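You operate a simulated robot arm through the tools that you are given. There is no shell and no other tool. Be economical: measure what you need, move in short steps, check, and stop when the job is done.

You are at the controls of a simulated robot arm. One attempt, no reset.

Task
Clamp the blue patch under the release sheet till its band turns green.
Fine: sheet on first, clear of the tab; fingers off the pad, work the clamp by its grip; clamp up and sheet back at the end; leave the sheet on the shelf and the patches in the tray.
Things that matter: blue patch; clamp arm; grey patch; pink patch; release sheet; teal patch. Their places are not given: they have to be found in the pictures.

Only the result counts: the job must be done as asked and must still hold three seconds after the hand-in. Knocking over, shifting, dropping, spilling or breaking anything else fails it. Flat cloth is picked up by pressing the open fingertips on it (5 to 10 N) and closing them slowly along it; thin cloth reads only 2 to 8 mm in the jaws.

Robot
A 7-joint arm with a two-finger parallel gripper, fixed in place. Base frame: the origin is at the foot of the arm, x ahead of it, y to its left, z up. Readings come in mm, degrees, newtons and seconds.
With the tool pointing down near the work surface it reaches from about 120 to 500 mm from the base axis. Its first joint turns from -66.0 to 66.0 degrees. Payload 2.4 kg.
The TCP is the grasp point between the finger pads, 30 mm short of the fingertips. In the tool frame z runs along the fingers and y along their closing line. Largest opening 94 mm; finger width 28, thickness 10; the body of the gripper, 50 by 96 mm, starts 55 mm behind the TCP.
Orientation is told as [roll, pitch, yaw] about the base's x, y, z axes, in that order, counted from this pose: with the fingers straight down and closing along the base's y, the tool's x points along the base's -x, its y along +y and its z along -z.

Tools
- The arm moves only by the tool send_rows. Its argument "commands" is a list of rows, each a list of 7 numbers: the shift along the base's x, y, z in mm, then the turn, a rotation vector about the base's x, y, z in degrees, then the gripper command, from -1 (shut) to 1 (fully open), values between in proportion. In form: [[tx, ty, tz, wx, wy, wz, jaw], ...]. A call has 1 to 20 rows; each row is the pose to reach, as a shift and turn from the pose commanded when the call began. Rows are played at 5 a second. More than 50 mm and 8.6 degrees between two rows, or a gripper value outside its range, and nothing of the call is played. A pose out of reach is approached as far as the arm can. The call stops where the force on the tool passes 90 N (or 10 N more than at its start, if that is more) or the arm is blocked; 0.2 s more then pass. The fingers move at their own pace (about 153 mm/s each) and stop on an object; they squeeze with about 24 N. The grip force told is the motor's: it shows also when the fingers shut on nothing. Time passes only in rows, and 0.2 s behind the last, so rows that repeat a pose let the fingers close. It gives the time, the measured TCP pose, the force on the tool (base axes), the opening and the grip force at its end, in the units of the frame above (readings bear some noise), with the torque about the TCP (base axes, N m) and any sound that the robot's microphone picked up.
- Cameras (640 x 400 px; columns grow to the right, rows downward): "scene" is fixed at [51.3, 495.5, 1436.6]; the picture's right is [-0.55, -0.84, 0.00], its down [-0.54, 0.35, -0.77] and it looks along [0.64, -0.42, -0.64] (base axes); focal length 225 px, centre (320, 200). "wrist" rides on the gripper at [76, 14, -103] in the tool frame; the picture's right is [-0.18, 0.98, 0.00], its down [-0.75, -0.14, -0.64] and it looks along [-0.63, -0.12, 0.77] (tool axes); focal length 243 px, centre (320, 200).
- grab_frame(camera): a new picture of that camera. The clock stands still meanwhile.
- probe_pixels(camera, pixels): there is no depth. For up to 12 entries [column, row, z] of the newest picture of that camera ("zoom" is the newest enlarged one), the place [x, y] in the base frame at which the ray of that pixel passes the height z, good to about 2 mm. The clock stands still meanwhile.
- zoom(camera, box): a new picture of the part [left, top, right, bottom] of that camera's present view, enlarged. The clock stands still meanwhile.
- job_done(): hands the job in; it is judged then, once.

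Work in short steps. Measure before you move; look again where a grasp or a placing could have gone wrong, and mend it. You have 80 turns and 38 pictures in all, those below and enlarged ones among them. Open the gripper and draw the arm clear of the work before you hand the job in, unless the task says otherwise; then end with one line.

The tools are called after "Call:" by a JSON object that holds its "name" and its "arguments". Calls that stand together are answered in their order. send_rows: Moves the arm, as the interface text tells. Its arguments: {"type":"object","properties":{"commands":{"type":"array"}},"required":["commands"]} The other tools are called the same way: grab_frame (camera) takes a picture; probe_pixels (camera, pixels) gives the place at which the rays of pixels pass given heights; zoom (camera, box) takes an enlarged picture of a part of a camera's view; job_done () hands the job in.

At the start:

```text
time: 0.0
tcp_pos: [357.8, 45.6, 1266.5]
orientation: [-0.1, 0.0, 0.1]
wrist_force: [-0.3, -0.2, -0.5]
wrist_torque: [-0.01, 0.03, 0.03]
finger_gap: 94.0
grip_force: 0.0
```

scene: 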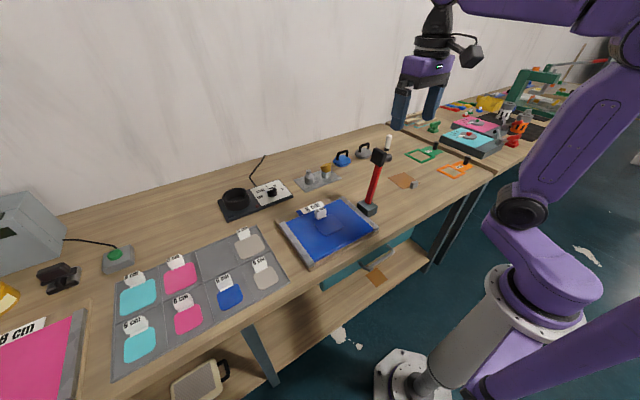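
wrist: 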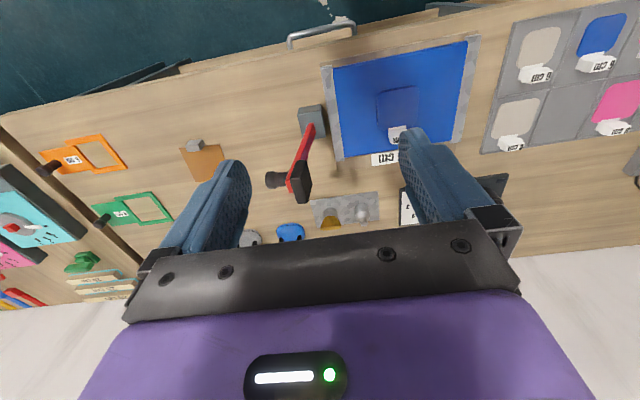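

I see a bench with a patch tray at left, a blue mat with a blue patch in the middle, and other stations. I'll enlarge the areas to identify them.

Call:
{"name": "zoom", "arguments": {"camera": "scene", "box": [200, 120, 440, 290]}}

Call:
{"name": "zoom", "arguments": {"camera": "scene", "box": [0, 210, 290, 400]}}

Call:
{"name": "zoom", "arguments": {"camera": "scene", "box": [390, 60, 590, 200]}}

```text
2.35 times, centred on (320, 205) of scene
```

zoom: 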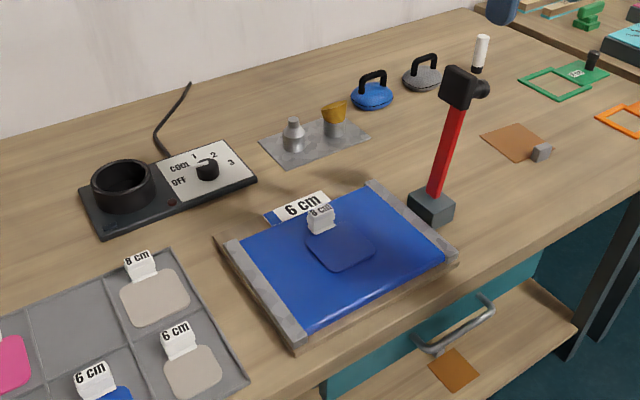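

```text
2.11 times, centred on (145, 305) of scene
```

zoom: 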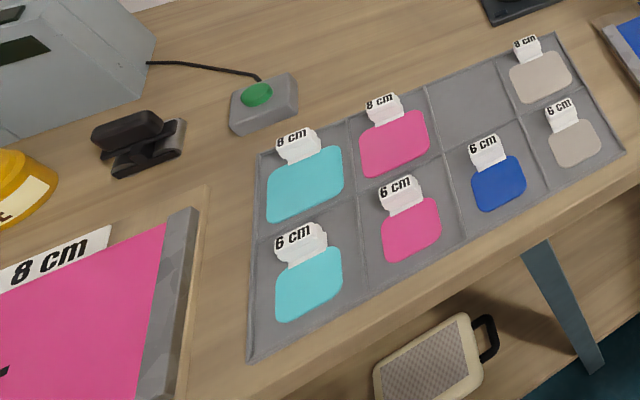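

```text
2.86 times, centred on (490, 130) of scene
```

zoom: 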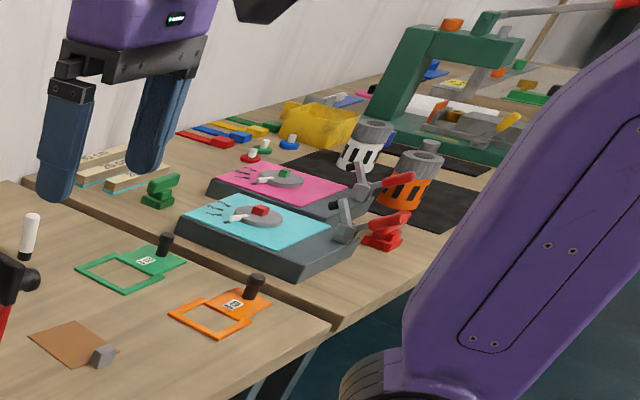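

The clamp looks to be the red arm with black pad and white grip (380,155); the release sheet seems to be the brown one with grey block (405,180). I triangulate table height with points seen in both views.

Call:
{"name": "grab_frame", "arguments": {"camera": "wrist"}}

Call:
{"name": "grab_frame", "arguments": {"camera": "scene"}}

Call:
{"name": "zoom", "arguments": {"camera": "wrist", "box": [160, 20, 480, 240]}}

Call:
{"name": "zoom", "arguments": {"camera": "scene", "box": [340, 125, 440, 220]}}

```text
32 pictures are left
```

wrist: 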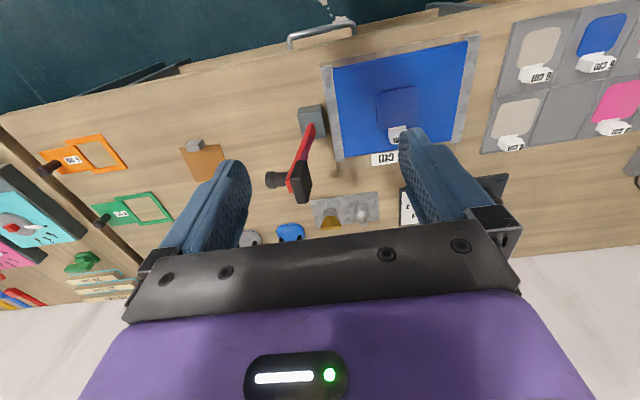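

```text
31 pictures are left
```

scene: 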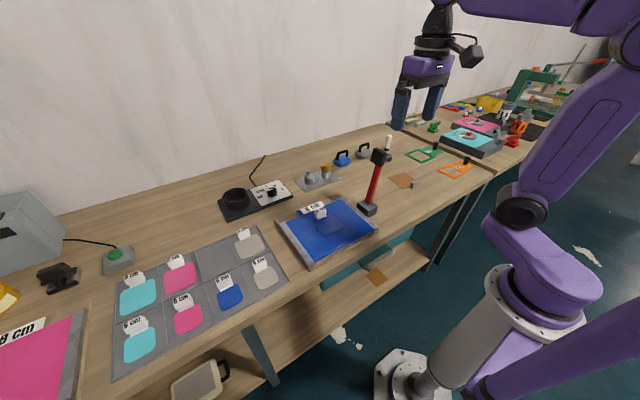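

```text
1.82 times, centred on (320, 130) of wrist
```

zoom: 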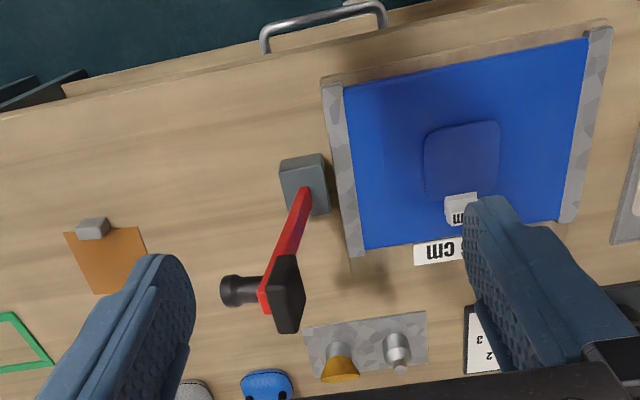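

```text
4.21 times, centred on (390, 172) of scene
```

zoom: 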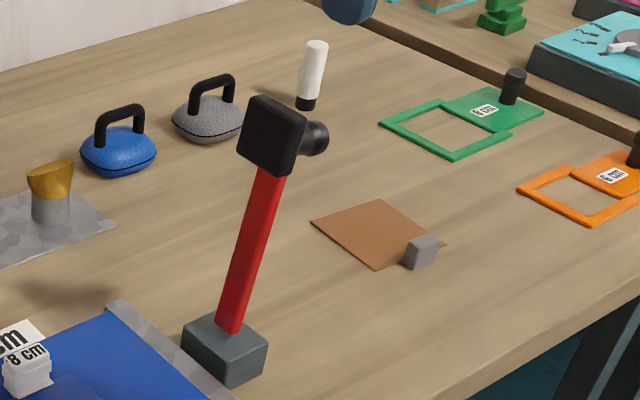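

Same sheet corner: scene zoom (445,243) ↔ wrist (180.5,148.7); sheet corner (375,270) ↔ wrist (220,145). Probing at several heights to triangulate.

Call:
{"name": "probe_pixels", "arguments": {"camera": "zoom", "pixels": [[445, 243, 800], [445, 243, 900], [445, 243, 1000], [375, 270, 800], [375, 270, 900], [375, 270, 1000], [310, 221, 900], [380, 199, 900]]}}

Call:
{"name": "probe_pixels", "arguments": {"camera": "wrist", "pixels": [[180.5, 148.7, 800], [180.5, 148.7, 900], [180.5, 148.7, 1000], [220, 145, 800], [220, 145, 900], [220, 145, 1000]]}}

```text
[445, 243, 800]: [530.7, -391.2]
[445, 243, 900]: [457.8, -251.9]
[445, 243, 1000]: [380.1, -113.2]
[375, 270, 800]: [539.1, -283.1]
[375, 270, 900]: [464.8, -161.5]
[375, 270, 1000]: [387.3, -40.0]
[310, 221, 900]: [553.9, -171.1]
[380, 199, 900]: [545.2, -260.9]
```

```text
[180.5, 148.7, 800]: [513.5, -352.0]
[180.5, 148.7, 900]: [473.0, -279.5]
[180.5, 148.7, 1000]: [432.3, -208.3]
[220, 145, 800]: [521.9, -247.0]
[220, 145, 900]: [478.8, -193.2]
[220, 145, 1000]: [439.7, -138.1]
```

Table sits at about z≈856. Now I locate the patch, clamp base, pad and grip in both views.

Call:
{"name": "probe_pixels", "arguments": {"camera": "wrist", "pixels": [[377.1, 97, 870], [417.8, 87.1, 870], [417.8, 124.5, 870], [379.3, 131.1, 870], [322, 113, 880], [322, 113, 900], [302.6, 146, 900], [302.6, 146, 1000], [270, 189, 1000], [270, 189, 1050], [303, 187, 1000], [303, 187, 1050]]}}

Call:
{"name": "probe_pixels", "arguments": {"camera": "scene", "pixels": [[313.2, 223.3, 870], [327.7, 233.1, 870], [343.8, 222.4, 870], [329.4, 213.5, 870], [364.7, 212.3, 856], [377, 205.3, 900], [388.8, 157, 1000], [388.8, 157, 1050], [380, 157, 1000], [380, 157, 1050], [360, 206.5, 900], [352, 215, 856]]}}

```text
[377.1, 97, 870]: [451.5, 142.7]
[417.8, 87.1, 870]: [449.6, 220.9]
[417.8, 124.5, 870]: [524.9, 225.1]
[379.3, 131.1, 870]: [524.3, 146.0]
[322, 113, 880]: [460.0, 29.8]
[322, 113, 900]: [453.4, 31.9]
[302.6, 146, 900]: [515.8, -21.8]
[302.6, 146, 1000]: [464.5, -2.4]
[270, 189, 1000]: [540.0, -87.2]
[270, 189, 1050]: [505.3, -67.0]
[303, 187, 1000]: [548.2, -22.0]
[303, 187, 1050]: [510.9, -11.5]
```

```text
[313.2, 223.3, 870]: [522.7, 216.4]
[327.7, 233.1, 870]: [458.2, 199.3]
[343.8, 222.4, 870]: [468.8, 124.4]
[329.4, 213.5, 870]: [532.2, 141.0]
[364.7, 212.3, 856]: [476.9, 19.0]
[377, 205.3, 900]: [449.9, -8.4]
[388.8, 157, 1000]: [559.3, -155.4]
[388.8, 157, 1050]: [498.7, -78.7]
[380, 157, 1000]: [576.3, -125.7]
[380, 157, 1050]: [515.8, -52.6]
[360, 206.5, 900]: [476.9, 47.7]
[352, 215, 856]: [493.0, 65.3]
```

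Patch centre is ≈(488,180), clamp pivot ≈(478,20), grip ≈(500,-70,1055), sheet ≈(540,-265). I move over toward the sheet for a closer wrist look.

Call:
{"name": "send_rows", "arguments": {"commands": [[0, -45, -15, 0, 0, 0, 1], [0, -90, -40, 0, 0, 0, 1], [0, -135, -70, 0, 0, 0, 1], [0, -180, -100, 0, 0, 0, 1], [0, -220, -125, 0, 0, 0, 1], [0, -260, -150, 0, 0, 0, 1], [0, -290, -190, 0, 0, 0, 1], [0, -290, -220, 0, 0, 0, 1], [0, -290, -220, 0, 0, 0, 1]]}}

Call:
{"name": "zoom", "arguments": {"camera": "wrist", "box": [0, 0, 640, 400]}}

```text
refused: row 2 steps farther than a row can; nothing moved
```

```text
1.00 times, centred on (320, 200) of wrist (not enlarged: the box is as wide or as high as the picture)
```

zoom: 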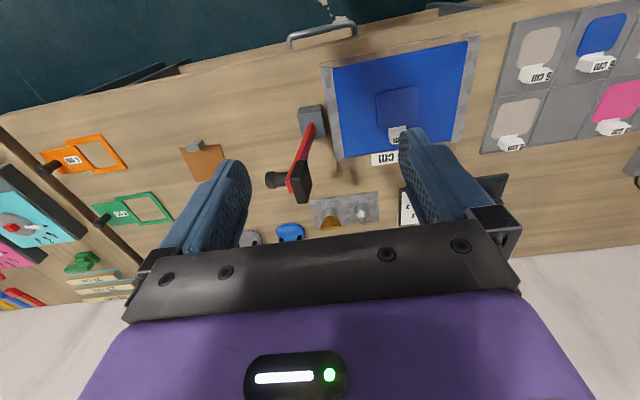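

The step was over 50 mm; I resend with smaller steps.

Call:
{"name": "send_rows", "arguments": {"commands": [[0, -40, -20, 0, 0, 0, 1], [0, -80, -40, 0, 0, 0, 1], [0, -120, -60, 0, 0, 0, 1], [0, -160, -85, 0, 0, 0, 1], [0, -200, -110, 0, 0, 0, 1], [0, -240, -135, 0, 0, 0, 1], [0, -275, -165, 0, 0, 0, 1], [0, -290, -205, 0, 0, 0, 1], [0, -290, -220, 0, 0, 0, 1]]}}

Call:
{"name": "grab_frame", "arguments": {"camera": "wrist"}}

```text
time: 2.0
tcp_pos: [357.5, -244.4, 1045.3]
orientation: [0.0, 0.0, 0.0]
wrist_force: [0.0, -0.4, -0.2]
wrist_torque: [-0.01, 0.04, -0.01]
finger_gap: 94.1
grip_force: 0.1
```

```text
27 pictures are left
```

wrist: 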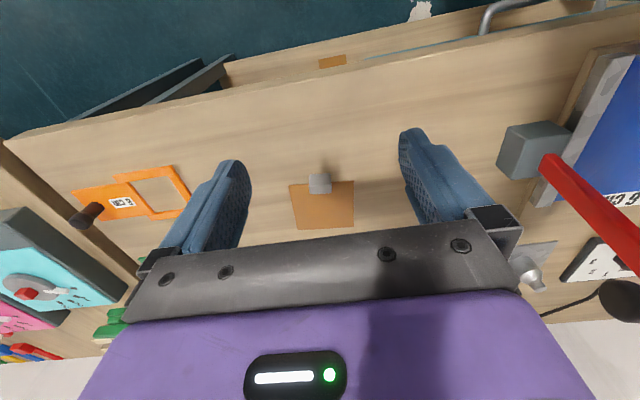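

Sheet and block visible at (320,184). Probing block and sheet edges, and clamp base.

Call:
{"name": "probe_pixels", "arguments": {"camera": "wrist", "pixels": [[289, 186, 857], [353, 181, 857], [297, 230, 857], [355, 226, 857], [309, 176, 875], [331, 174, 875], [332, 193, 870], [311, 194, 870], [502, 150, 880], [548, 158, 890], [564, 140, 890], [540, 205, 870]]}}

Call:
{"name": "zoom", "arguments": {"camera": "wrist", "box": [260, 140, 380, 240]}}

```text
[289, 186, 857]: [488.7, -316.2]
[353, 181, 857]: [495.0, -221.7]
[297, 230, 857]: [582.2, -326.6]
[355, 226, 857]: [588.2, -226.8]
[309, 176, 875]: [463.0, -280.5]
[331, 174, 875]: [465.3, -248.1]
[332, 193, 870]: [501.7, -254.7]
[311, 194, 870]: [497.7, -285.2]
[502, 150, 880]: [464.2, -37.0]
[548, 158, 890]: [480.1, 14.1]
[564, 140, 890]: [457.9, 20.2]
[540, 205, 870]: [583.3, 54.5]
```

```text
4.00 times, centred on (320, 190) of wrist
```

zoom: 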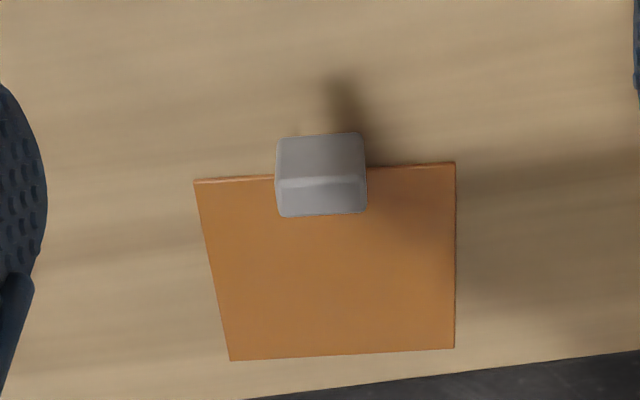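

The sheet is a stiff plate turned about -4°, block handle on its near edge at y≈-268. I go closer, align yaw, and look again.

Call:
{"name": "send_rows", "arguments": {"commands": [[20, -8, -35, 0, 0, -2, 1], [45, -16, -70, 0, 0, -4, 1], [70, -24, -100, 0, 0, -4, 1], [70, -24, -100, 0, 0, -4, 1]]}}

Call:
{"name": "zoom", "arguments": {"camera": "wrist", "box": [200, 90, 440, 240]}}

```text
time: 3.0
tcp_pos: [430.1, -269.3, 945.6]
orientation: [-0.1, 0.0, -4.0]
wrist_force: [-0.4, -0.5, 0.1]
wrist_torque: [-0.01, 0.01, 0.02]
finger_gap: 94.0
grip_force: 0.1
```

```text
2.67 times, centred on (320, 165) of wrist
```

zoom: 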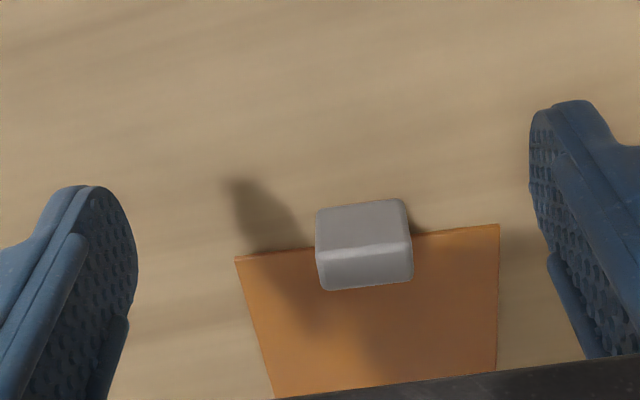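

Triangulating block edges with this nearer view.

Call:
{"name": "probe_pixels", "arguments": {"camera": "zoom", "pixels": [[318, 210, 858], [402, 199, 858], [317, 260, 875], [410, 247, 875], [317, 260, 890], [410, 247, 890], [325, 291, 875], [412, 279, 875], [325, 291, 890], [412, 279, 890], [235, 257, 858], [499, 224, 858]]}}

```text
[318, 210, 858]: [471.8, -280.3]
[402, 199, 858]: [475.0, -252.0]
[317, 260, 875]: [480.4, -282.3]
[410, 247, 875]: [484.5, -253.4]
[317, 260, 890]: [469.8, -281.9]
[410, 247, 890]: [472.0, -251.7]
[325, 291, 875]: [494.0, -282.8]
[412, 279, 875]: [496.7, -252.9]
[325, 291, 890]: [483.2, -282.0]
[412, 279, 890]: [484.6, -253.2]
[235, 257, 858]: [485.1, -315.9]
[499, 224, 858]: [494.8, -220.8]
```

Block centre ≈(481,-267), ~29 mm wide in y, top z≈887. I descend straddling it with tips near z≈864.

Call:
{"name": "send_rows", "arguments": {"commands": [[30, 2, 0, 0, 0, -1, 1], [51, 2, 0, 0, 0, -1, 1], [51, 2, -30, 0, 0, -1, 1], [51, 2, -52, 0, 0, -1, 1], [51, 2, -52, 0, 0, -1, 1]]}}

Call:
{"name": "grab_frame", "arguments": {"camera": "wrist"}}

```text
time: 4.2
tcp_pos: [479.9, -267.1, 894.2]
orientation: [0.2, 0.0, -5.1]
wrist_force: [-0.1, 0.3, 0.2]
wrist_torque: [-0.01, 0.0, 0.01]
finger_gap: 94.2
grip_force: 0.0
```

```text
24 pictures are left
```

wrist: 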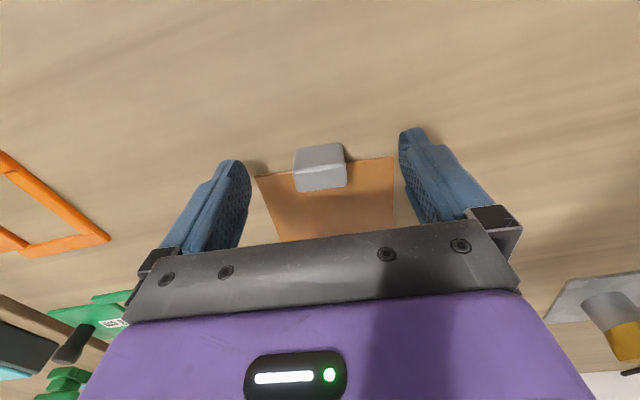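

The block sits centred between the fingers; I close slowly on it.

Call:
{"name": "send_rows", "arguments": {"commands": [[0, 0, -1, 0, 0, 0, 0], [0, 0, -1, 0, 0, 0, -0.3], [0, 0, -1, 0, 0, 0, -0.6], [0, 0, -1, 0, 0, 0, -0.8], [0, 0, -1, 0, 0, 0, -0.8]]}}

```text
time: 5.4
tcp_pos: [480.8, -267.0, 893.9]
orientation: [0.0, 0.0, -4.9]
wrist_force: [-0.5, 0.0, 0.4]
wrist_torque: [-0.02, -0.02, -0.01]
finger_gap: 31.1
grip_force: 24.2
```

Held at 31 mm. I lift straight up, then draw back toward the base and check.

Call:
{"name": "send_rows", "arguments": {"commands": [[0, 0, 25, 0, 0, 0, -0.8], [0, 0, 60, 0, 0, 1, -0.8], [-40, 0, 80, 0, 0, 3, -0.8], [-85, 0, 95, 0, 0, 5, -0.8], [-130, 0, 100, 0, 0, 5, -0.8], [-165, 0, 100, 0, 0, 5, -0.8], [-165, 0, 100, 0, 0, 5, -0.8]]}}

Call:
{"name": "grab_frame", "arguments": {"camera": "wrist"}}

```text
time: 7.0
tcp_pos: [312.8, -266.4, 994.1]
orientation: [0.0, 0.0, 0.0]
wrist_force: [-1.0, -0.5, -0.4]
wrist_torque: [-0.03, 0.05, -0.04]
finger_gap: 30.8
grip_force: 24.4
```

```text
23 pictures are left
```

wrist: 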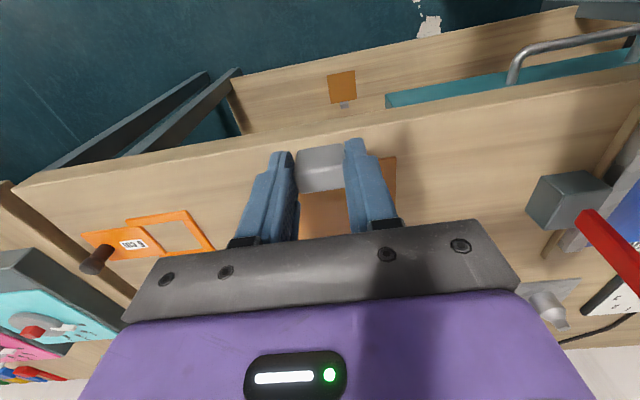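

Sheet held flat. I traverse in front of the clamp to the board's side at y≈180, staying near x≈300.

Call:
{"name": "send_rows", "arguments": {"commands": [[-10, 45, 0, 0, 0, 0, -0.8], [-20, 92, 0, 0, 0, 0, -0.8], [-25, 140, 0, 0, 0, 0, -0.8], [-25, 188, 0, 0, 0, 0, -0.8], [-25, 236, 0, 0, 0, 0, -0.8], [-25, 284, 0, 0, 0, 0, -0.8], [-25, 332, 0, 0, 0, 0, -0.8], [-25, 380, 0, 0, 0, 0, -0.8], [-25, 425, 0, 0, 0, 0, -0.8], [-25, 447, 0, 0, 0, 0, -0.8], [-25, 447, 0, 0, 0, 0, -0.8]]}}

Call:
{"name": "grab_frame", "arguments": {"camera": "wrist"}}

Call:
{"name": "zoom", "arguments": {"camera": "scene", "box": [260, 130, 440, 280]}}

```text
time: 9.4
tcp_pos: [288.0, 180.5, 992.8]
orientation: [0.0, -0.1, 0.1]
wrist_force: [0.1, 0.3, -0.6]
wrist_torque: [0.0, 0.0, 0.0]
finger_gap: 31.0
grip_force: 23.7
```

```text
22 pictures are left
```

wrist: 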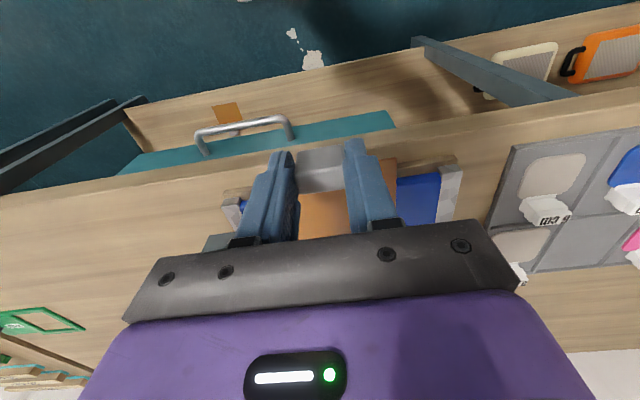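

```text
2.67 times, centred on (350, 205) of scene
```

zoom: 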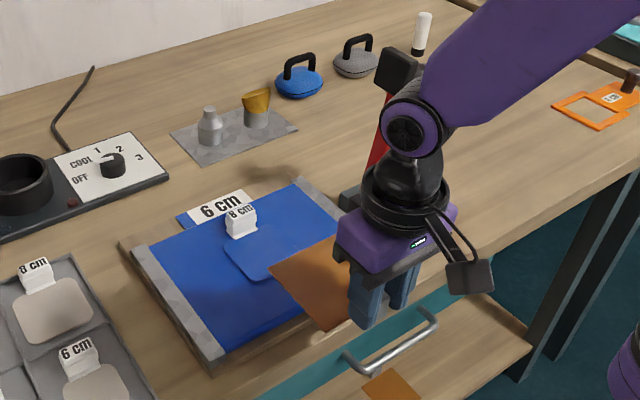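

Now fix the patch and tab positions: probe in the scene zoom at z≈888 (tab foot (230,238)-(258,231), patch far-left corner (223,250), near-left corner (255,280)).

Call:
{"name": "probe_pixels", "arguments": {"camera": "zoom", "pixels": [[230, 238, 888], [258, 231, 888], [223, 250, 888], [255, 280, 888], [285, 225, 888], [148, 272, 888], [224, 353, 888], [283, 256, 960], [330, 332, 960]]}}

Call:
{"name": "probe_pixels", "arguments": {"camera": "wrist", "pixels": [[438, 178, 888], [462, 170, 888], [240, 200, 888], [394, 157, 964]]}}

Call:
{"name": "zoom", "arguments": {"camera": "scene", "box": [300, 190, 380, 250]}}

```text
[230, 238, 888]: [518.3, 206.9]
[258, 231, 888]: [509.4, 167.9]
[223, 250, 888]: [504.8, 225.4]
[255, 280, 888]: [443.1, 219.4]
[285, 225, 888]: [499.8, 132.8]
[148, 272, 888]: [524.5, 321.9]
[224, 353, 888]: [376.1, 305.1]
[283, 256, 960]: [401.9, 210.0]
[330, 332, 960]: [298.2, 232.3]
```

```text
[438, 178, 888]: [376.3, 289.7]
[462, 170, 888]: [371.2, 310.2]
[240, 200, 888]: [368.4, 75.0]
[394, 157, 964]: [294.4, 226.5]
```

```text
6.67 times, centred on (340, 220) of scene
```

zoom: 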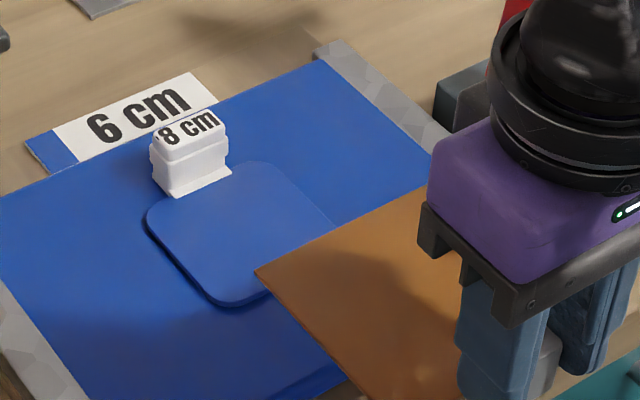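

Clear view: tab base line from (175,198) to (232,178); patch outline visible. Probing at z=889.

Call:
{"name": "probe_pixels", "arguments": {"camera": "zoom", "pixels": [[175, 198, 889], [232, 178, 889], [146, 215, 890], [205, 295, 890], [237, 304, 890], [255, 162, 890], [285, 172, 890], [328, 218, 890], [152, 160, 910], [225, 150, 910], [255, 270, 962]]}}

```text
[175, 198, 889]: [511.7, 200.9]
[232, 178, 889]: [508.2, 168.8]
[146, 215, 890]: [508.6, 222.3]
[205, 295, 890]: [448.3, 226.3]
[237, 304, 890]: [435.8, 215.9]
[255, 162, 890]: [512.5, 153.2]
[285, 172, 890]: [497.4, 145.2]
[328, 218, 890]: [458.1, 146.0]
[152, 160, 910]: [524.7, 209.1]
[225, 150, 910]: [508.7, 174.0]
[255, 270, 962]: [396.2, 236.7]
```

The sheet (far-left corner (255,270)) is nearly centred on the patch in y already; tab foot at x≈509. I advance to leave ~5 mm before the tab and hover just above.

Call:
{"name": "send_rows", "arguments": {"commands": [[45, -1, 0, 0, 0, 0, -0.8], [85, -1, -5, 0, 0, 0, -0.8], [106, -1, -25, 0, 0, 0, -0.8], [106, -1, -50, 0, 0, 0, -0.8], [106, -1, -58, 0, 0, 0, -0.8], [106, -1, -58, 0, 0, 0, -0.8]]}}

Call:
{"name": "zoom", "arguments": {"camera": "scene", "box": [300, 190, 380, 250]}}

```text
time: 10.8
tcp_pos: [395.2, 180.0, 934.8]
orientation: [0.0, 0.0, 0.0]
wrist_force: [-0.2, 0.2, -0.2]
wrist_torque: [0.01, 0.02, 0.03]
finger_gap: 31.0
grip_force: 24.7
```

```text
6.67 times, centred on (340, 220) of scene
```

zoom: 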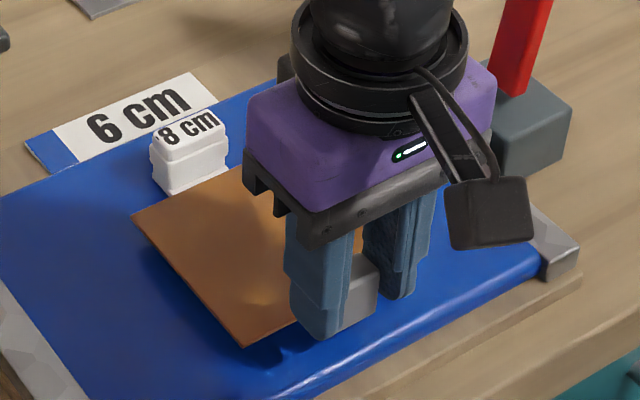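

Probing sheet far edge (130,215), (190,188) and near-left corner (245,346) at z≈899.

Call:
{"name": "probe_pixels", "arguments": {"camera": "zoom", "pixels": [[130, 215, 899], [190, 189, 899], [230, 171, 899], [245, 346, 899], [175, 197, 889]]}}

```text
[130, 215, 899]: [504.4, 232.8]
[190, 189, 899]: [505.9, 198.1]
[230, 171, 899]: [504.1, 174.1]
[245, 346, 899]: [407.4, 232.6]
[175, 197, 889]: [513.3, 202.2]
```

Sheet spans x≈407–505, y≈138–233: covers the patch and stops short of the tab (509+). I lower in small steps until light contact.

Call:
{"name": "send_rows", "arguments": {"commands": [[0, 0, -4, 0, 0, 0, -0.8], [0, 0, -7, 0, 0, 0, -0.8], [0, 0, -9, 0, 0, 0, -0.8], [0, 0, -9, 0, 0, 0, -0.8]]}}

```text
time: 11.8
tcp_pos: [395.7, 179.4, 926.8]
orientation: [0.0, 0.0, 0.0]
wrist_force: [0.6, -0.7, -0.2]
wrist_torque: [0.01, 0.02, 0.03]
finger_gap: 30.7
grip_force: 24.0
```

Call:
{"name": "send_rows", "arguments": {"commands": [[0, 0, -1, 0, 0, 0, -0.8], [0, 0, -2, 0, 0, 0, -0.8], [0, 0, -2, 0, 0, 0, -0.8]]}}

Call:
{"name": "zoom", "arguments": {"camera": "scene", "box": [300, 190, 380, 250]}}

```text
time: 12.6
tcp_pos: [395.9, 179.7, 924.6]
orientation: [0.0, -0.1, 0.0]
wrist_force: [-1.2, 0.4, 9.7]
wrist_torque: [-0.04, -0.58, -0.01]
finger_gap: 31.0
grip_force: 24.2
```

```text
6.67 times, centred on (340, 220) of scene
```

zoom: 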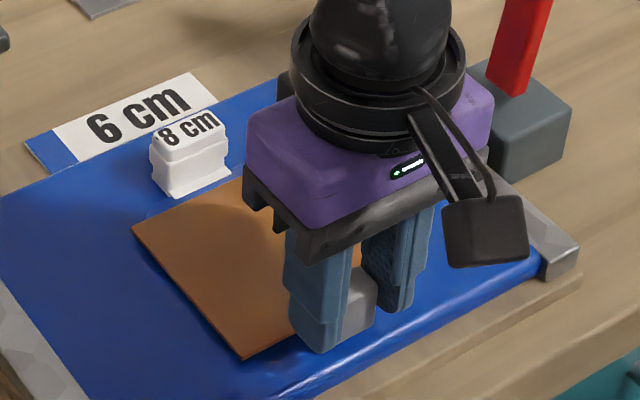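

Contact (9.7 N) on the patch. Checking the remaining gap between the sheet's far edge and the tab.

Call:
{"name": "probe_pixels", "arguments": {"camera": "zoom", "pixels": [[132, 231, 891], [190, 202, 891], [230, 182, 891], [244, 358, 891], [175, 197, 889], [232, 178, 889], [145, 212, 889]]}}

```text
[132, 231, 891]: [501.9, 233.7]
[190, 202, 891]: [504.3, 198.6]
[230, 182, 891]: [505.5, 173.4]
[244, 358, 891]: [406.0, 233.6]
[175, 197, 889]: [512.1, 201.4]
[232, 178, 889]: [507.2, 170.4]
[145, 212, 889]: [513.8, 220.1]
```

The sheet ends 2–8 mm short of the tab: good. I ease the pressure, open, and rise straight up.

Call:
{"name": "send_rows", "arguments": {"commands": [[0, 0, 1.5, 0, 0, 0, -0.8], [0, 0, 1.5, 0, 0, 0, -0.2], [0, 0, 1.5, 0, 0, 0, 0.2], [0, 0, 1.5, 0, 0, 0, 0.2], [0, 0, 25, 0, 0, 0, 0.2], [0, 0, 60, 0, 0, 0, 0.2], [-30, 0, 95, 0, 0, 0, 0.2], [-70, -20, 120, 0, 0, 0, 0.2], [-105, -50, 140, 0, 0, 0, 0.2], [-115, -90, 155, 0, 0, 0, 0.2], [-115, -90, 155, 0, 0, 0, 0.2]]}}

Call:
{"name": "grab_frame", "arguments": {"camera": "wrist"}}

Call:
{"name": "zoom", "arguments": {"camera": "scene", "box": [290, 120, 430, 250]}}

```text
refused: row 8 steps farther than a row can; nothing moved
```

```text
17 pictures are left
```

wrist: 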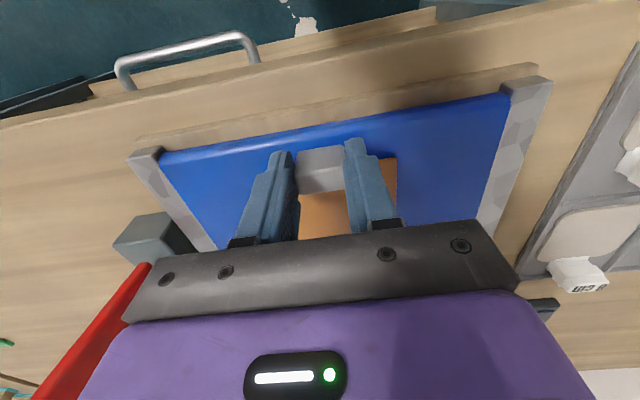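

```text
3.08 times, centred on (360, 185) of scene
```

zoom: 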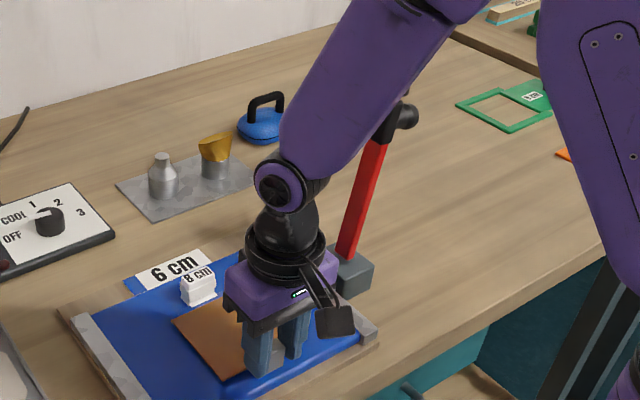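

A row was too long; resending with smaller steps (release, rise, draw back).

Call:
{"name": "send_rows", "arguments": {"commands": [[0, 0, 1.5, 0, 0, 0, -0.8], [0, 0, 1.5, 0, 0, 0, -0.2], [0, 0, 1.5, 0, 0, 0, 0.2], [0, 0, 1.5, 0, 0, 0, 0.2], [0, 0, 20, 0, 0, 0, 0.2], [0, 0, 55, 0, 0, 0, 0.2], [-25, 0, 85, 0, 0, 0, 0.2], [-60, 0, 110, 0, 0, 0, 0.2], [-95, -20, 130, 0, 0, 0, 0.2], [-110, -60, 140, 0, 0, 0, 0.2], [-110, -100, 150, 0, 0, 0, 0.2], [-110, -140, 160, 0, 0, 0, 0.2], [-110, -180, 170, 0, 0, 0, 0.2], [-110, -180, 170, 0, 0, 0, 0.2]]}}

```text
time: 15.6
tcp_pos: [285.1, -0.9, 1094.0]
orientation: [0.1, 0.0, 0.0]
wrist_force: [-0.1, 0.0, 0.3]
wrist_torque: [0.01, 0.0, 0.0]
finger_gap: 56.4
grip_force: 0.1
```

Now at (285,0,1094), clear. I look at the clamp from the wrist and at sheet plus clamp from the scene.

Call:
{"name": "grab_frame", "arguments": {"camera": "wrist"}}

Call:
{"name": "zoom", "arguments": {"camera": "scene", "box": [290, 130, 420, 250]}}

```text
15 pictures are left
```

wrist: 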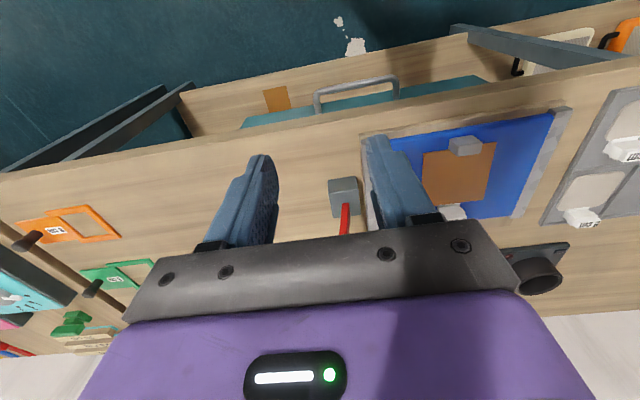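

```text
3.33 times, centred on (355, 190) of scene
```

zoom: 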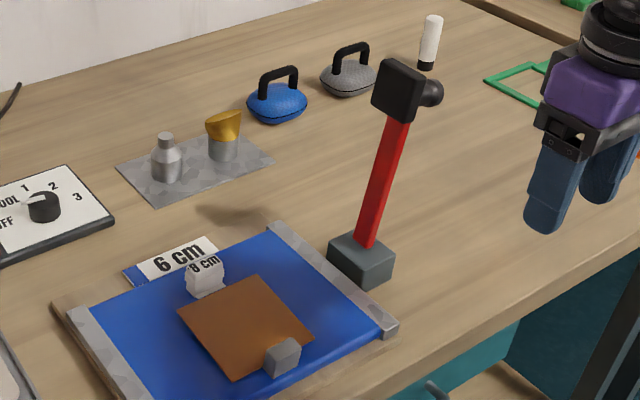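

The sheet lies well over the patch with the tab free. The clamp's knob grip sits near (478,-46,1068), pointing -y. I'll pinch the knob across x (so it can pivot), so I back off to -y and yaw 90°.

Call:
{"name": "send_rows", "arguments": {"commands": [[0, -30, 15, 0, 0, 8, 0.2], [0, -60, 30, 0, 0, 16, 0.2], [0, -90, 45, 0, 0, 24, 0.2], [0, -120, 60, 0, 0, 32, 0.2], [0, -150, 70, 0, 0, 40, 0.2], [10, -180, 75, 0, 0, 48, 0.2], [30, -190, 80, 0, 0, 56, 0.2], [50, -200, 80, 0, 0, 64, 0.2], [70, -200, 80, 0, 0, 72, 0.2], [90, -200, 80, 0, 0, 80, 0.2], [110, -200, 80, 0, 0, 88, 0.2], [130, -200, 80, 0, 0, 90, 0.2], [130, -200, 80, 0, 0, 90, 0.2]]}}

```text
time: 18.4
tcp_pos: [414.8, -201.3, 1173.9]
orientation: [0.0, 0.1, 90.2]
wrist_force: [0.6, -0.7, 1.4]
wrist_torque: [0.01, 0.01, 0.01]
finger_gap: 56.2
grip_force: 0.1
```

Yawed to 90°. Looking along +y at the clamp from here.

Call:
{"name": "grab_frame", "arguments": {"camera": "wrist"}}

```text
13 pictures are left
```

wrist: 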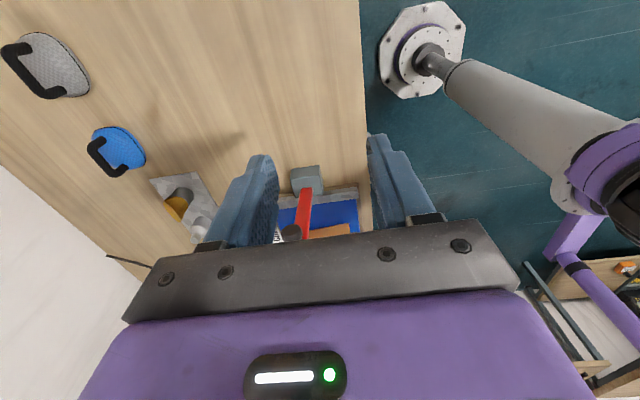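

Knob visible at (291,232), arm up from base at (307,180). Probing these.

Call:
{"name": "probe_pixels", "arguments": {"camera": "wrist", "pixels": [[291, 231, 1050], [291, 231, 1065], [291, 231, 1080], [291, 167, 900], [320, 165, 900], [322, 193, 900], [292, 196, 900], [304, 190, 905], [305, 235, 1060]]}}

Call:
{"name": "zoom", "arguments": {"camera": "wrist", "box": [260, 150, 360, 250]}}

```text
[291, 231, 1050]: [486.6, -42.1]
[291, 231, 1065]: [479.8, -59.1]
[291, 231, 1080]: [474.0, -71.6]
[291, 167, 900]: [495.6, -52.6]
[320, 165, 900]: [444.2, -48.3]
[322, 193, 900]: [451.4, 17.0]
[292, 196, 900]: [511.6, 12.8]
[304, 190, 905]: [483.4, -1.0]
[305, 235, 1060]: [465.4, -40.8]
```

```text
4.00 times, centred on (310, 200) of wrist
```

zoom: 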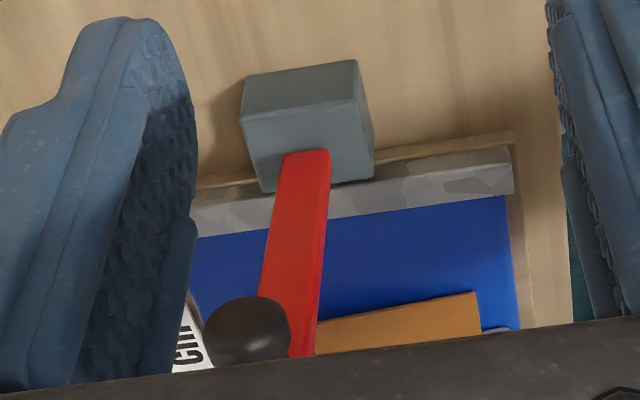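

Now I roll the tool 45° toward +y at a stand-off, heading to an approach pose at (478,-112,1130).

Call:
{"name": "send_rows", "arguments": {"commands": [[10, 0, 0, 8, 0, 0, 0.2], [20, 0, 0, 16, 0, 0, 0.2], [30, 5, 0, 24, 0, 0, 0.2], [40, 20, -5, 32, 0, 0, 0.2], [50, 40, -15, 40, 0, 0, 0.2], [58, 60, -25, 45, 0, 0, 0.2], [63, 80, -37, 45, 0, 0, 0.2], [63, 89, -44, 45, 0, 0, 0.2], [63, 89, -44, 45, 0, 0, 0.2]]}}

Call:
{"name": "grab_frame", "arguments": {"camera": "wrist"}}

Call:
{"name": "zoom", "arguments": {"camera": "scene", "box": [320, 100, 450, 230]}}

```text
time: 20.4
tcp_pos: [477.2, -110.6, 1131.2]
orientation: [0.0, -45.1, 90.0]
wrist_force: [-0.1, 0.6, 0.0]
wrist_torque: [0.01, 0.01, 0.0]
finger_gap: 56.7
grip_force: 0.0
```

```text
11 pictures are left
```

wrist: 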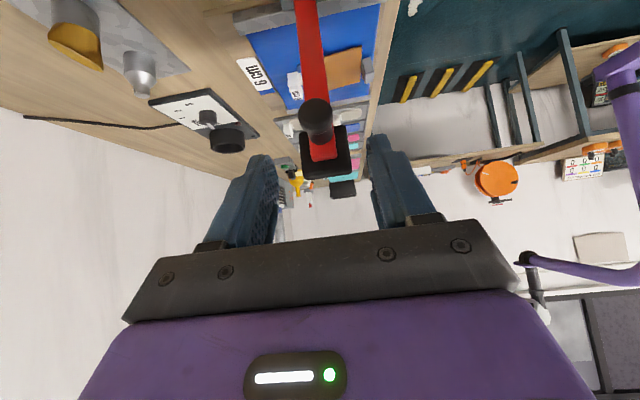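

```text
3.08 times, centred on (385, 165) of scene
```

zoom: 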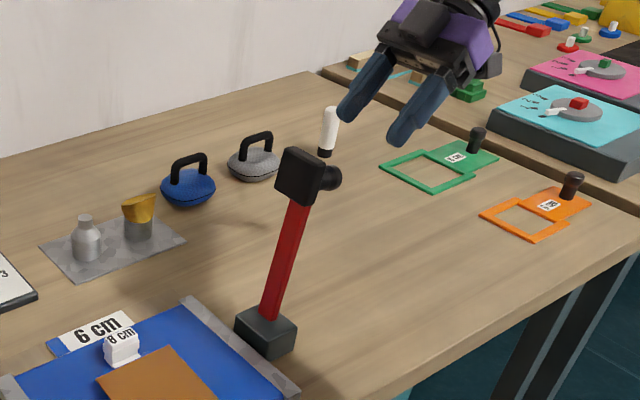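

Excellent view: knob face centre at wrist (317,118), scene zoom (333,178). Triangulating.

Call:
{"name": "probe_pixels", "arguments": {"camera": "wrist", "pixels": [[317, 118, 1040], [317, 118, 1060], [317, 118, 1080], [321, 148, 1060], [321, 148, 1080], [303, 178, 1080], [350, 172, 1080]]}}

Call:
{"name": "probe_pixels", "arguments": {"camera": "zoom", "pixels": [[333, 178, 1040], [333, 178, 1060], [333, 178, 1080], [314, 177, 1060], [314, 177, 1080], [298, 176, 1060], [275, 318, 900]]}}

```text
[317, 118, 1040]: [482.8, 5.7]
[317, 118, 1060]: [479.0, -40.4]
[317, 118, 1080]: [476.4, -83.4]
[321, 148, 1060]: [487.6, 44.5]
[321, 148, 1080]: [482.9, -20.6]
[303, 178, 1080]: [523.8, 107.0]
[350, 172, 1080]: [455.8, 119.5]
```

```text
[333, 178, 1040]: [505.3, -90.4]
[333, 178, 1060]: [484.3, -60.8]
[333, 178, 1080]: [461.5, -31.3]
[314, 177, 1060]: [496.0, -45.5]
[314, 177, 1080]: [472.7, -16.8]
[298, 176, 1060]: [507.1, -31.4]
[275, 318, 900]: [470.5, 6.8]
```

Knob face centre is (478,-52.5,1065.6). I advance along the tool axis so the fingertips straddle the knob body, staying short of the pad, then close.

Call:
{"name": "send_rows", "arguments": {"commands": [[0.8, 25, -23, 0, 0, 0, 0.2], [0.8, 45, -41, 0, 0, 0, 0.2], [0.8, 55, -50.5, 0, 0, 0, 0.2], [0.8, 55, -50.5, 0, 0, 0, 0.2], [0.8, 55, -50.5, 0, 0, 0, -0.2], [0.8, 55, -50.5, 0, 0, 0, -0.5], [0.8, 55, -50.5, 0, 0, 0, -0.8], [0.8, 55, -50.5, 0, 0, 0, -1], [0.8, 55, -50.5, 0, 0, 0, -1]]}}

```text
time: 22.4
tcp_pos: [480.3, -56.1, 1080.4]
orientation: [-0.3, -44.9, 90.1]
wrist_force: [21.8, 3.8, -5.5]
wrist_torque: [0.21, -0.46, 0.28]
finger_gap: 24.3
grip_force: 45.0
```

Knob gripped at 24.3 mm; 22 N in +x says I'm ~2 mm off, so I shift x. Then I start the arc (pivot ≈(y 3, z 900)) for the first 10°, watching forces.

Call:
{"name": "send_rows", "arguments": {"commands": [[3, 0, 0, 0, 0, 0, -0.7], [3, 3.7, 1, 0, 0, 0, -0.7], [3, 7.4, 1.8, 0, 0, 0, -0.7], [3, 11, 2.7, 0, 0, 0, -0.7], [3, 14.8, 3.4, 0, 0, 0, -0.7], [3, 22.3, 4.5, 0, 0, 0, -0.7], [3, 29.9, 5.4, 0, 0, 0, -0.7], [3, 29.9, 5.4, 0, 0, 0, -0.7]]}}

```text
time: 24.2
tcp_pos: [480.5, -26.7, 1086.0]
orientation: [0.3, -45.1, 90.0]
wrist_force: [-26.5, -14.0, 21.0]
wrist_torque: [-1.37, 0.51, -0.57]
finger_gap: 24.7
grip_force: 44.8
```

The clamp follows; forces moderate (x overshoots now, so back 1.5 mm; slight z raise). Continuing to ~20°.

Call:
{"name": "send_rows", "arguments": {"commands": [[-1.4, 0, 1.5, 0, 0, 0, -0.65], [-1.4, 7.6, 2, 0, 0, 0, -0.65], [-1.4, 15.2, 2.3, 0, 0, 0, -0.65], [-1.4, 22.8, 2.2, 0, 0, 0, -0.65], [-1.4, 30.3, 1.7, 0, 0, 0, -0.65], [-1.4, 30.3, 1.7, 0, 0, 0, -0.65]]}}

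```text
time: 25.6
tcp_pos: [480.1, 5.7, 1088.9]
orientation: [0.0, -45.2, 90.1]
wrist_force: [-12.1, 1.6, 4.1]
wrist_torque: [0.17, -0.11, -0.45]
finger_gap: 24.3
grip_force: 44.5
```

Forces are small; continue the arc by another 20°.

Call:
{"name": "send_rows", "arguments": {"commands": [[-0.7, 7.5, -0.6, 0, 0, 0, -0.65], [-0.7, 15, -1.9, 0, 0, 0, -0.65], [-0.7, 22.5, -3.2, 0, 0, 0, -0.65], [-0.7, 29.9, -5, 0, 0, 0, -0.65], [-0.7, 37.3, -7.1, 0, 0, 0, -0.65], [-0.7, 44.4, -9.5, 0, 0, 0, -0.65], [-0.7, 51.5, -12.2, 0, 0, 0, -0.65], [-0.7, 58.5, -15.2, 0, 0, 0, -0.65], [-0.7, 58.5, -15.2, 0, 0, 0, -0.65]]}}

```text
time: 27.6
tcp_pos: [480.2, 61.2, 1072.7]
orientation: [-0.1, -45.0, 90.0]
wrist_force: [0.6, -4.8, 9.9]
wrist_torque: [-1.34, 0.02, 0.24]
finger_gap: 24.1
grip_force: 45.1
```

Smooth. Continue another ~30° and begin to un-roll the tool with the clamp.

Call:
{"name": "send_rows", "arguments": {"commands": [[-0.7, 6.7, -3.2, 0, 0, 0, -0.65], [-0.7, 13.4, -6.6, 0, 0, 0, -0.65], [-0.7, 19.9, -10.4, 0, 0, 0, -0.65], [-0.7, 26.2, -14.3, 0, 0, 0, -0.65], [-0.7, 32.5, -18.4, -1, 0, 0, -0.65], [-0.7, 38.7, -22.7, -2, 0, 0, -0.65], [-0.7, 45, -27.1, -4.5, 0, 0, -0.65], [-0.7, 51.1, -31.5, -7, 0, 0, -0.65], [-0.7, 57, -36.4, -9.5, 0, 0, -0.65], [-0.7, 62.8, -41.4, -12, 0, 0, -0.65], [-0.7, 68.3, -46.8, -14.5, 0, 0, -0.65], [-0.7, 73.6, -52.3, -17, 0, 0, -0.65], [-0.7, 73.6, -52.3, -17, 0, 0, -0.65]]}}

```text
time: 30.4
tcp_pos: [480.2, 135.2, 1018.8]
orientation: [-0.2, -27.9, 89.9]
wrist_force: [18.7, -9.1, 0.1]
wrist_torque: [-1.24, 0.47, 0.2]
finger_gap: 24.3
grip_force: 45.2
```

At about 70°; let me verify the clamp and sheet from the scene.

Call:
{"name": "zoom", "arguments": {"camera": "scene", "box": [280, 150, 400, 250]}}

```text
4.00 times, centred on (340, 200) of scene
```

zoom: 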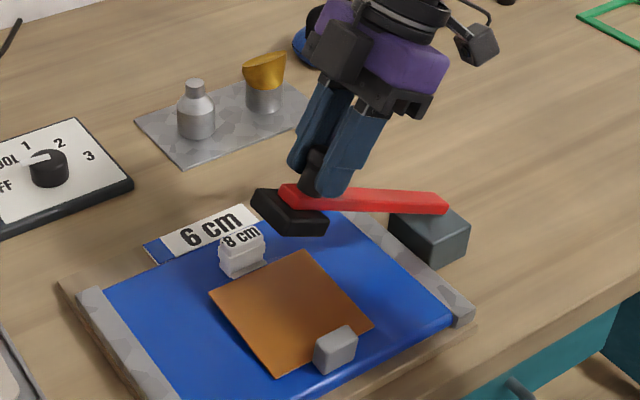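

On track, pad heading onto the sheet. Continue 15° more.

Call:
{"name": "send_rows", "arguments": {"commands": [[0.8, 4.9, -5.8, -2.5, 0, 0, -0.65], [0.8, 9.6, -11.8, -5, 0, 0, -0.65], [0.8, 13.9, -18, -7.5, 0, 0, -0.65], [0.8, 18, -24.4, -10, 0, 0, -0.65], [0.8, 21.9, -31, -12.5, 0, 0, -0.65], [0.8, 25.5, -37.7, -15, 0, 0, -0.65], [0.8, 25.5, -37.7, -15, 0, 0, -0.65]]}}

```text
time: 32.0
tcp_pos: [480.8, 159.6, 982.4]
orientation: [0.1, -12.9, 89.9]
wrist_force: [8.3, -19.3, -6.2]
wrist_torque: [-0.97, -0.4, -0.11]
finger_gap: 24.1
grip_force: 45.4
```

Slight outward pull; I trim y by 2 mm and continue in finer steps watching for contact.

Call:
{"name": "send_rows", "arguments": {"commands": [[0.8, 0.8, -4.6, -1.7, 0, 0, -0.65], [0.8, 2.6, -9.2, -3.4, 0, 0, -0.65], [0.8, 4.2, -13.8, -5, 0, 0, -0.65], [0.8, 5.4, -18.5, -6.7, 0, 0, -0.65], [0.8, 6.4, -23, -8.4, 0, 0, -0.65], [0.8, 6.4, -23, -8.4, 0, 0, -0.65]]}}

Call:
{"name": "zoom", "arguments": {"camera": "scene", "box": [290, 160, 400, 250]}}

```text
time: 33.4
tcp_pos: [479.7, 168.8, 959.0]
orientation: [0.2, -4.6, 90.1]
wrist_force: [-3.0, -3.7, -13.7]
wrist_torque: [1.24, -0.29, -0.13]
finger_gap: 24.5
grip_force: 45.2
```

```text
4.44 times, centred on (345, 205) of scene
```

zoom: 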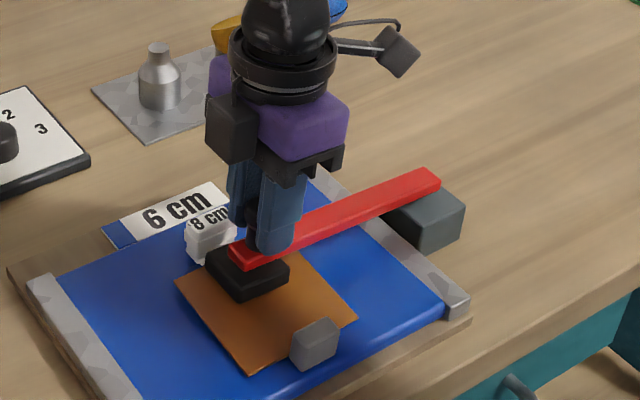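

Pad is just above the sheet. Lower in small steps, keeping an eye on z force.

Call:
{"name": "send_rows", "arguments": {"commands": [[0, 0.6, -3.5, -1, 0, 0, -0.65], [0, 1.2, -7, -2, 0, 0, -0.65], [0, 1.6, -10, -3, 0, 0, -0.65], [0, 1.6, -10, -3, 0, 0, -0.65]]}}

```text
time: 34.4
tcp_pos: [479.8, 170.9, 949.9]
orientation: [0.0, -1.7, 90.1]
wrist_force: [-13.8, 8.3, 25.8]
wrist_torque: [0.42, 0.76, 0.1]
finger_gap: 24.3
grip_force: 44.6
```

Upward force is building (25.8 N): pad seems to be touching. Press 2 mm further and look.

Call:
{"name": "send_rows", "arguments": {"commands": [[-0.5, 0, -1, 0, 0, 0, -0.65], [-0.5, 0, -2, 0, 0, 0, -0.65], [-0.5, 0, -2, 0, 0, 0, -0.65], [-0.5, 0, -2, 0, 0, 0, -0.65]]}}

Call:
{"name": "zoom", "arguments": {"camera": "scene", "box": [300, 180, 380, 240]}}

```text
time: 35.4
tcp_pos: [480.7, 170.7, 948.1]
orientation: [-0.3, -1.7, 90.1]
wrist_force: [-12.6, 17.3, 41.5]
wrist_torque: [0.18, 0.84, -0.04]
finger_gap: 24.4
grip_force: 45.1
```

```text
6.67 times, centred on (340, 210) of scene
```

zoom: 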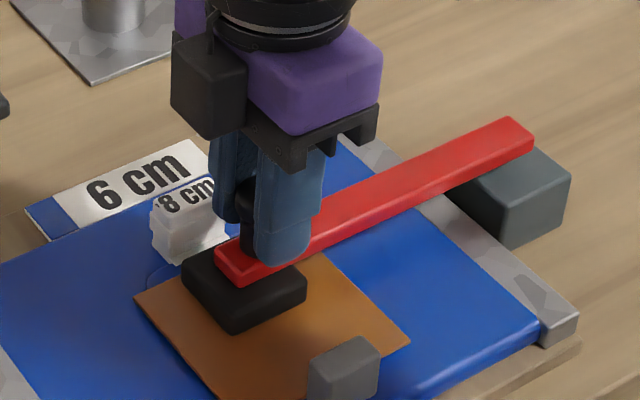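

Pad rests on the sheet over the patch, tab free. Hold with pressure for 4 s.

Call:
{"name": "send_rows", "arguments": {"commands": [[0, 0, 0, 0, 0, 0, -0.65], [0, 0, 0, 0, 0, 0, -0.65], [0, 0, 0, 0, 0, 0, -0.65], [0, 0, 0, 0, 0, 0, -0.65], [0, 0, 0, 0, 0, 0, -0.65], [0, 0, 0, 0, 0, 0, -0.65], [0, 0, 0, 0, 0, 0, -0.65], [0, 0, 0, 0, 0, 0, -0.65], [0, 0, 0, 0, 0, 0, -0.65], [0, 0, 0, 0, 0, 0, -0.65], [0, 0, 0, 0, 0, 0, -0.65], [0, 0, 0, 0, 0, 0, -0.65], [0, 0, 0, 0, 0, 0, -0.65], [0, 0, 0, 0, 0, 0, -0.65], [0, 0, 0, 0, 0, 0, -0.65], [0, 0, 0, 0, 0, 0, -0.65], [0, 0, 0, 0, 0, 0, -0.65], [0, 0, 0, 0, 0, 0, -0.65], [0, 0, 0, 0, 0, 0, -0.65], [0, 0, 0, 0, 0, 0, -0.65]]}}

Call:
{"name": "zoom", "arguments": {"camera": "scene", "box": [300, 180, 380, 240]}}

```text
time: 39.6
tcp_pos: [479.0, 171.0, 947.5]
orientation: [-0.2, -1.7, 90.0]
wrist_force: [-7.5, 19.0, 37.2]
wrist_torque: [0.24, 0.68, -0.03]
finger_gap: 24.6
grip_force: 45.2
```

```text
6.67 times, centred on (340, 210) of scene
```

zoom: 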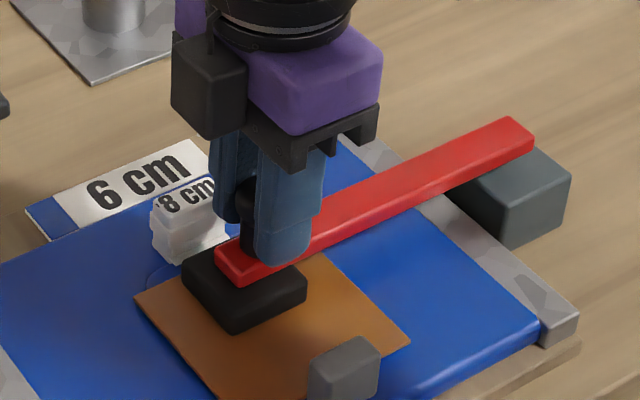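

No band visible from the scene yet; check from the wrist camera, which sees the clamp from -y.

Call:
{"name": "grab_frame", "arguments": {"camera": "wrist"}}

```text
5 pictures are left
```

wrist: 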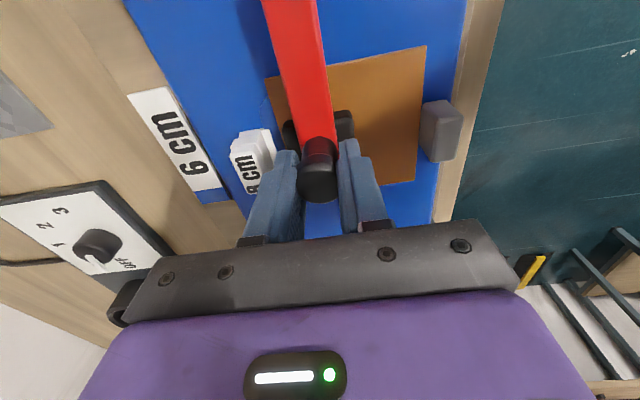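

No change yet after ~5 s pressed; hold 4 s more and look again.

Call:
{"name": "send_rows", "arguments": {"commands": [[0, 0, -1, 0, 0, 0, -0.65], [0, 0, -1, 0, 0, 0, -0.65], [0, 0, -1, 0, 0, 0, -0.65], [0, 0, -1, 0, 0, 0, -0.65], [0, 0, -1, 0, 0, 0, -0.65], [0, 0, -1, 0, 0, 0, -0.65], [0, 0, -1, 0, 0, 0, -0.65], [0, 0, -1, 0, 0, 0, -0.65], [0, 0, -1, 0, 0, 0, -0.65], [0, 0, -1, 0, 0, 0, -0.65], [0, 0, -1, 0, 0, 0, -0.65], [0, 0, -1, 0, 0, 0, -0.65], [0, 0, -1, 0, 0, 0, -0.65], [0, 0, -1, 0, 0, 0, -0.65], [0, 0, -1, 0, 0, 0, -0.65], [0, 0, -1, 0, 0, 0, -0.65], [0, 0, -1, 0, 0, 0, -0.65], [0, 0, -1, 0, 0, 0, -0.65], [0, 0, -1, 0, 0, 0, -0.65], [0, 0, -1, 0, 0, 0, -0.65]]}}

Call:
{"name": "zoom", "arguments": {"camera": "scene", "box": [290, 170, 400, 250]}}

```text
time: 43.8
tcp_pos: [479.8, 170.5, 947.4]
orientation: [-0.2, -1.7, 90.0]
wrist_force: [-9.5, 16.9, 38.8]
wrist_torque: [0.24, 0.73, 0.01]
finger_gap: 24.2
grip_force: 45.3
```

```text
5.00 times, centred on (345, 210) of scene
```

zoom: 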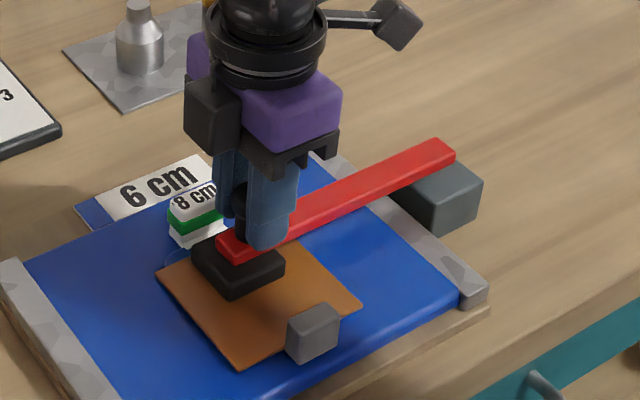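

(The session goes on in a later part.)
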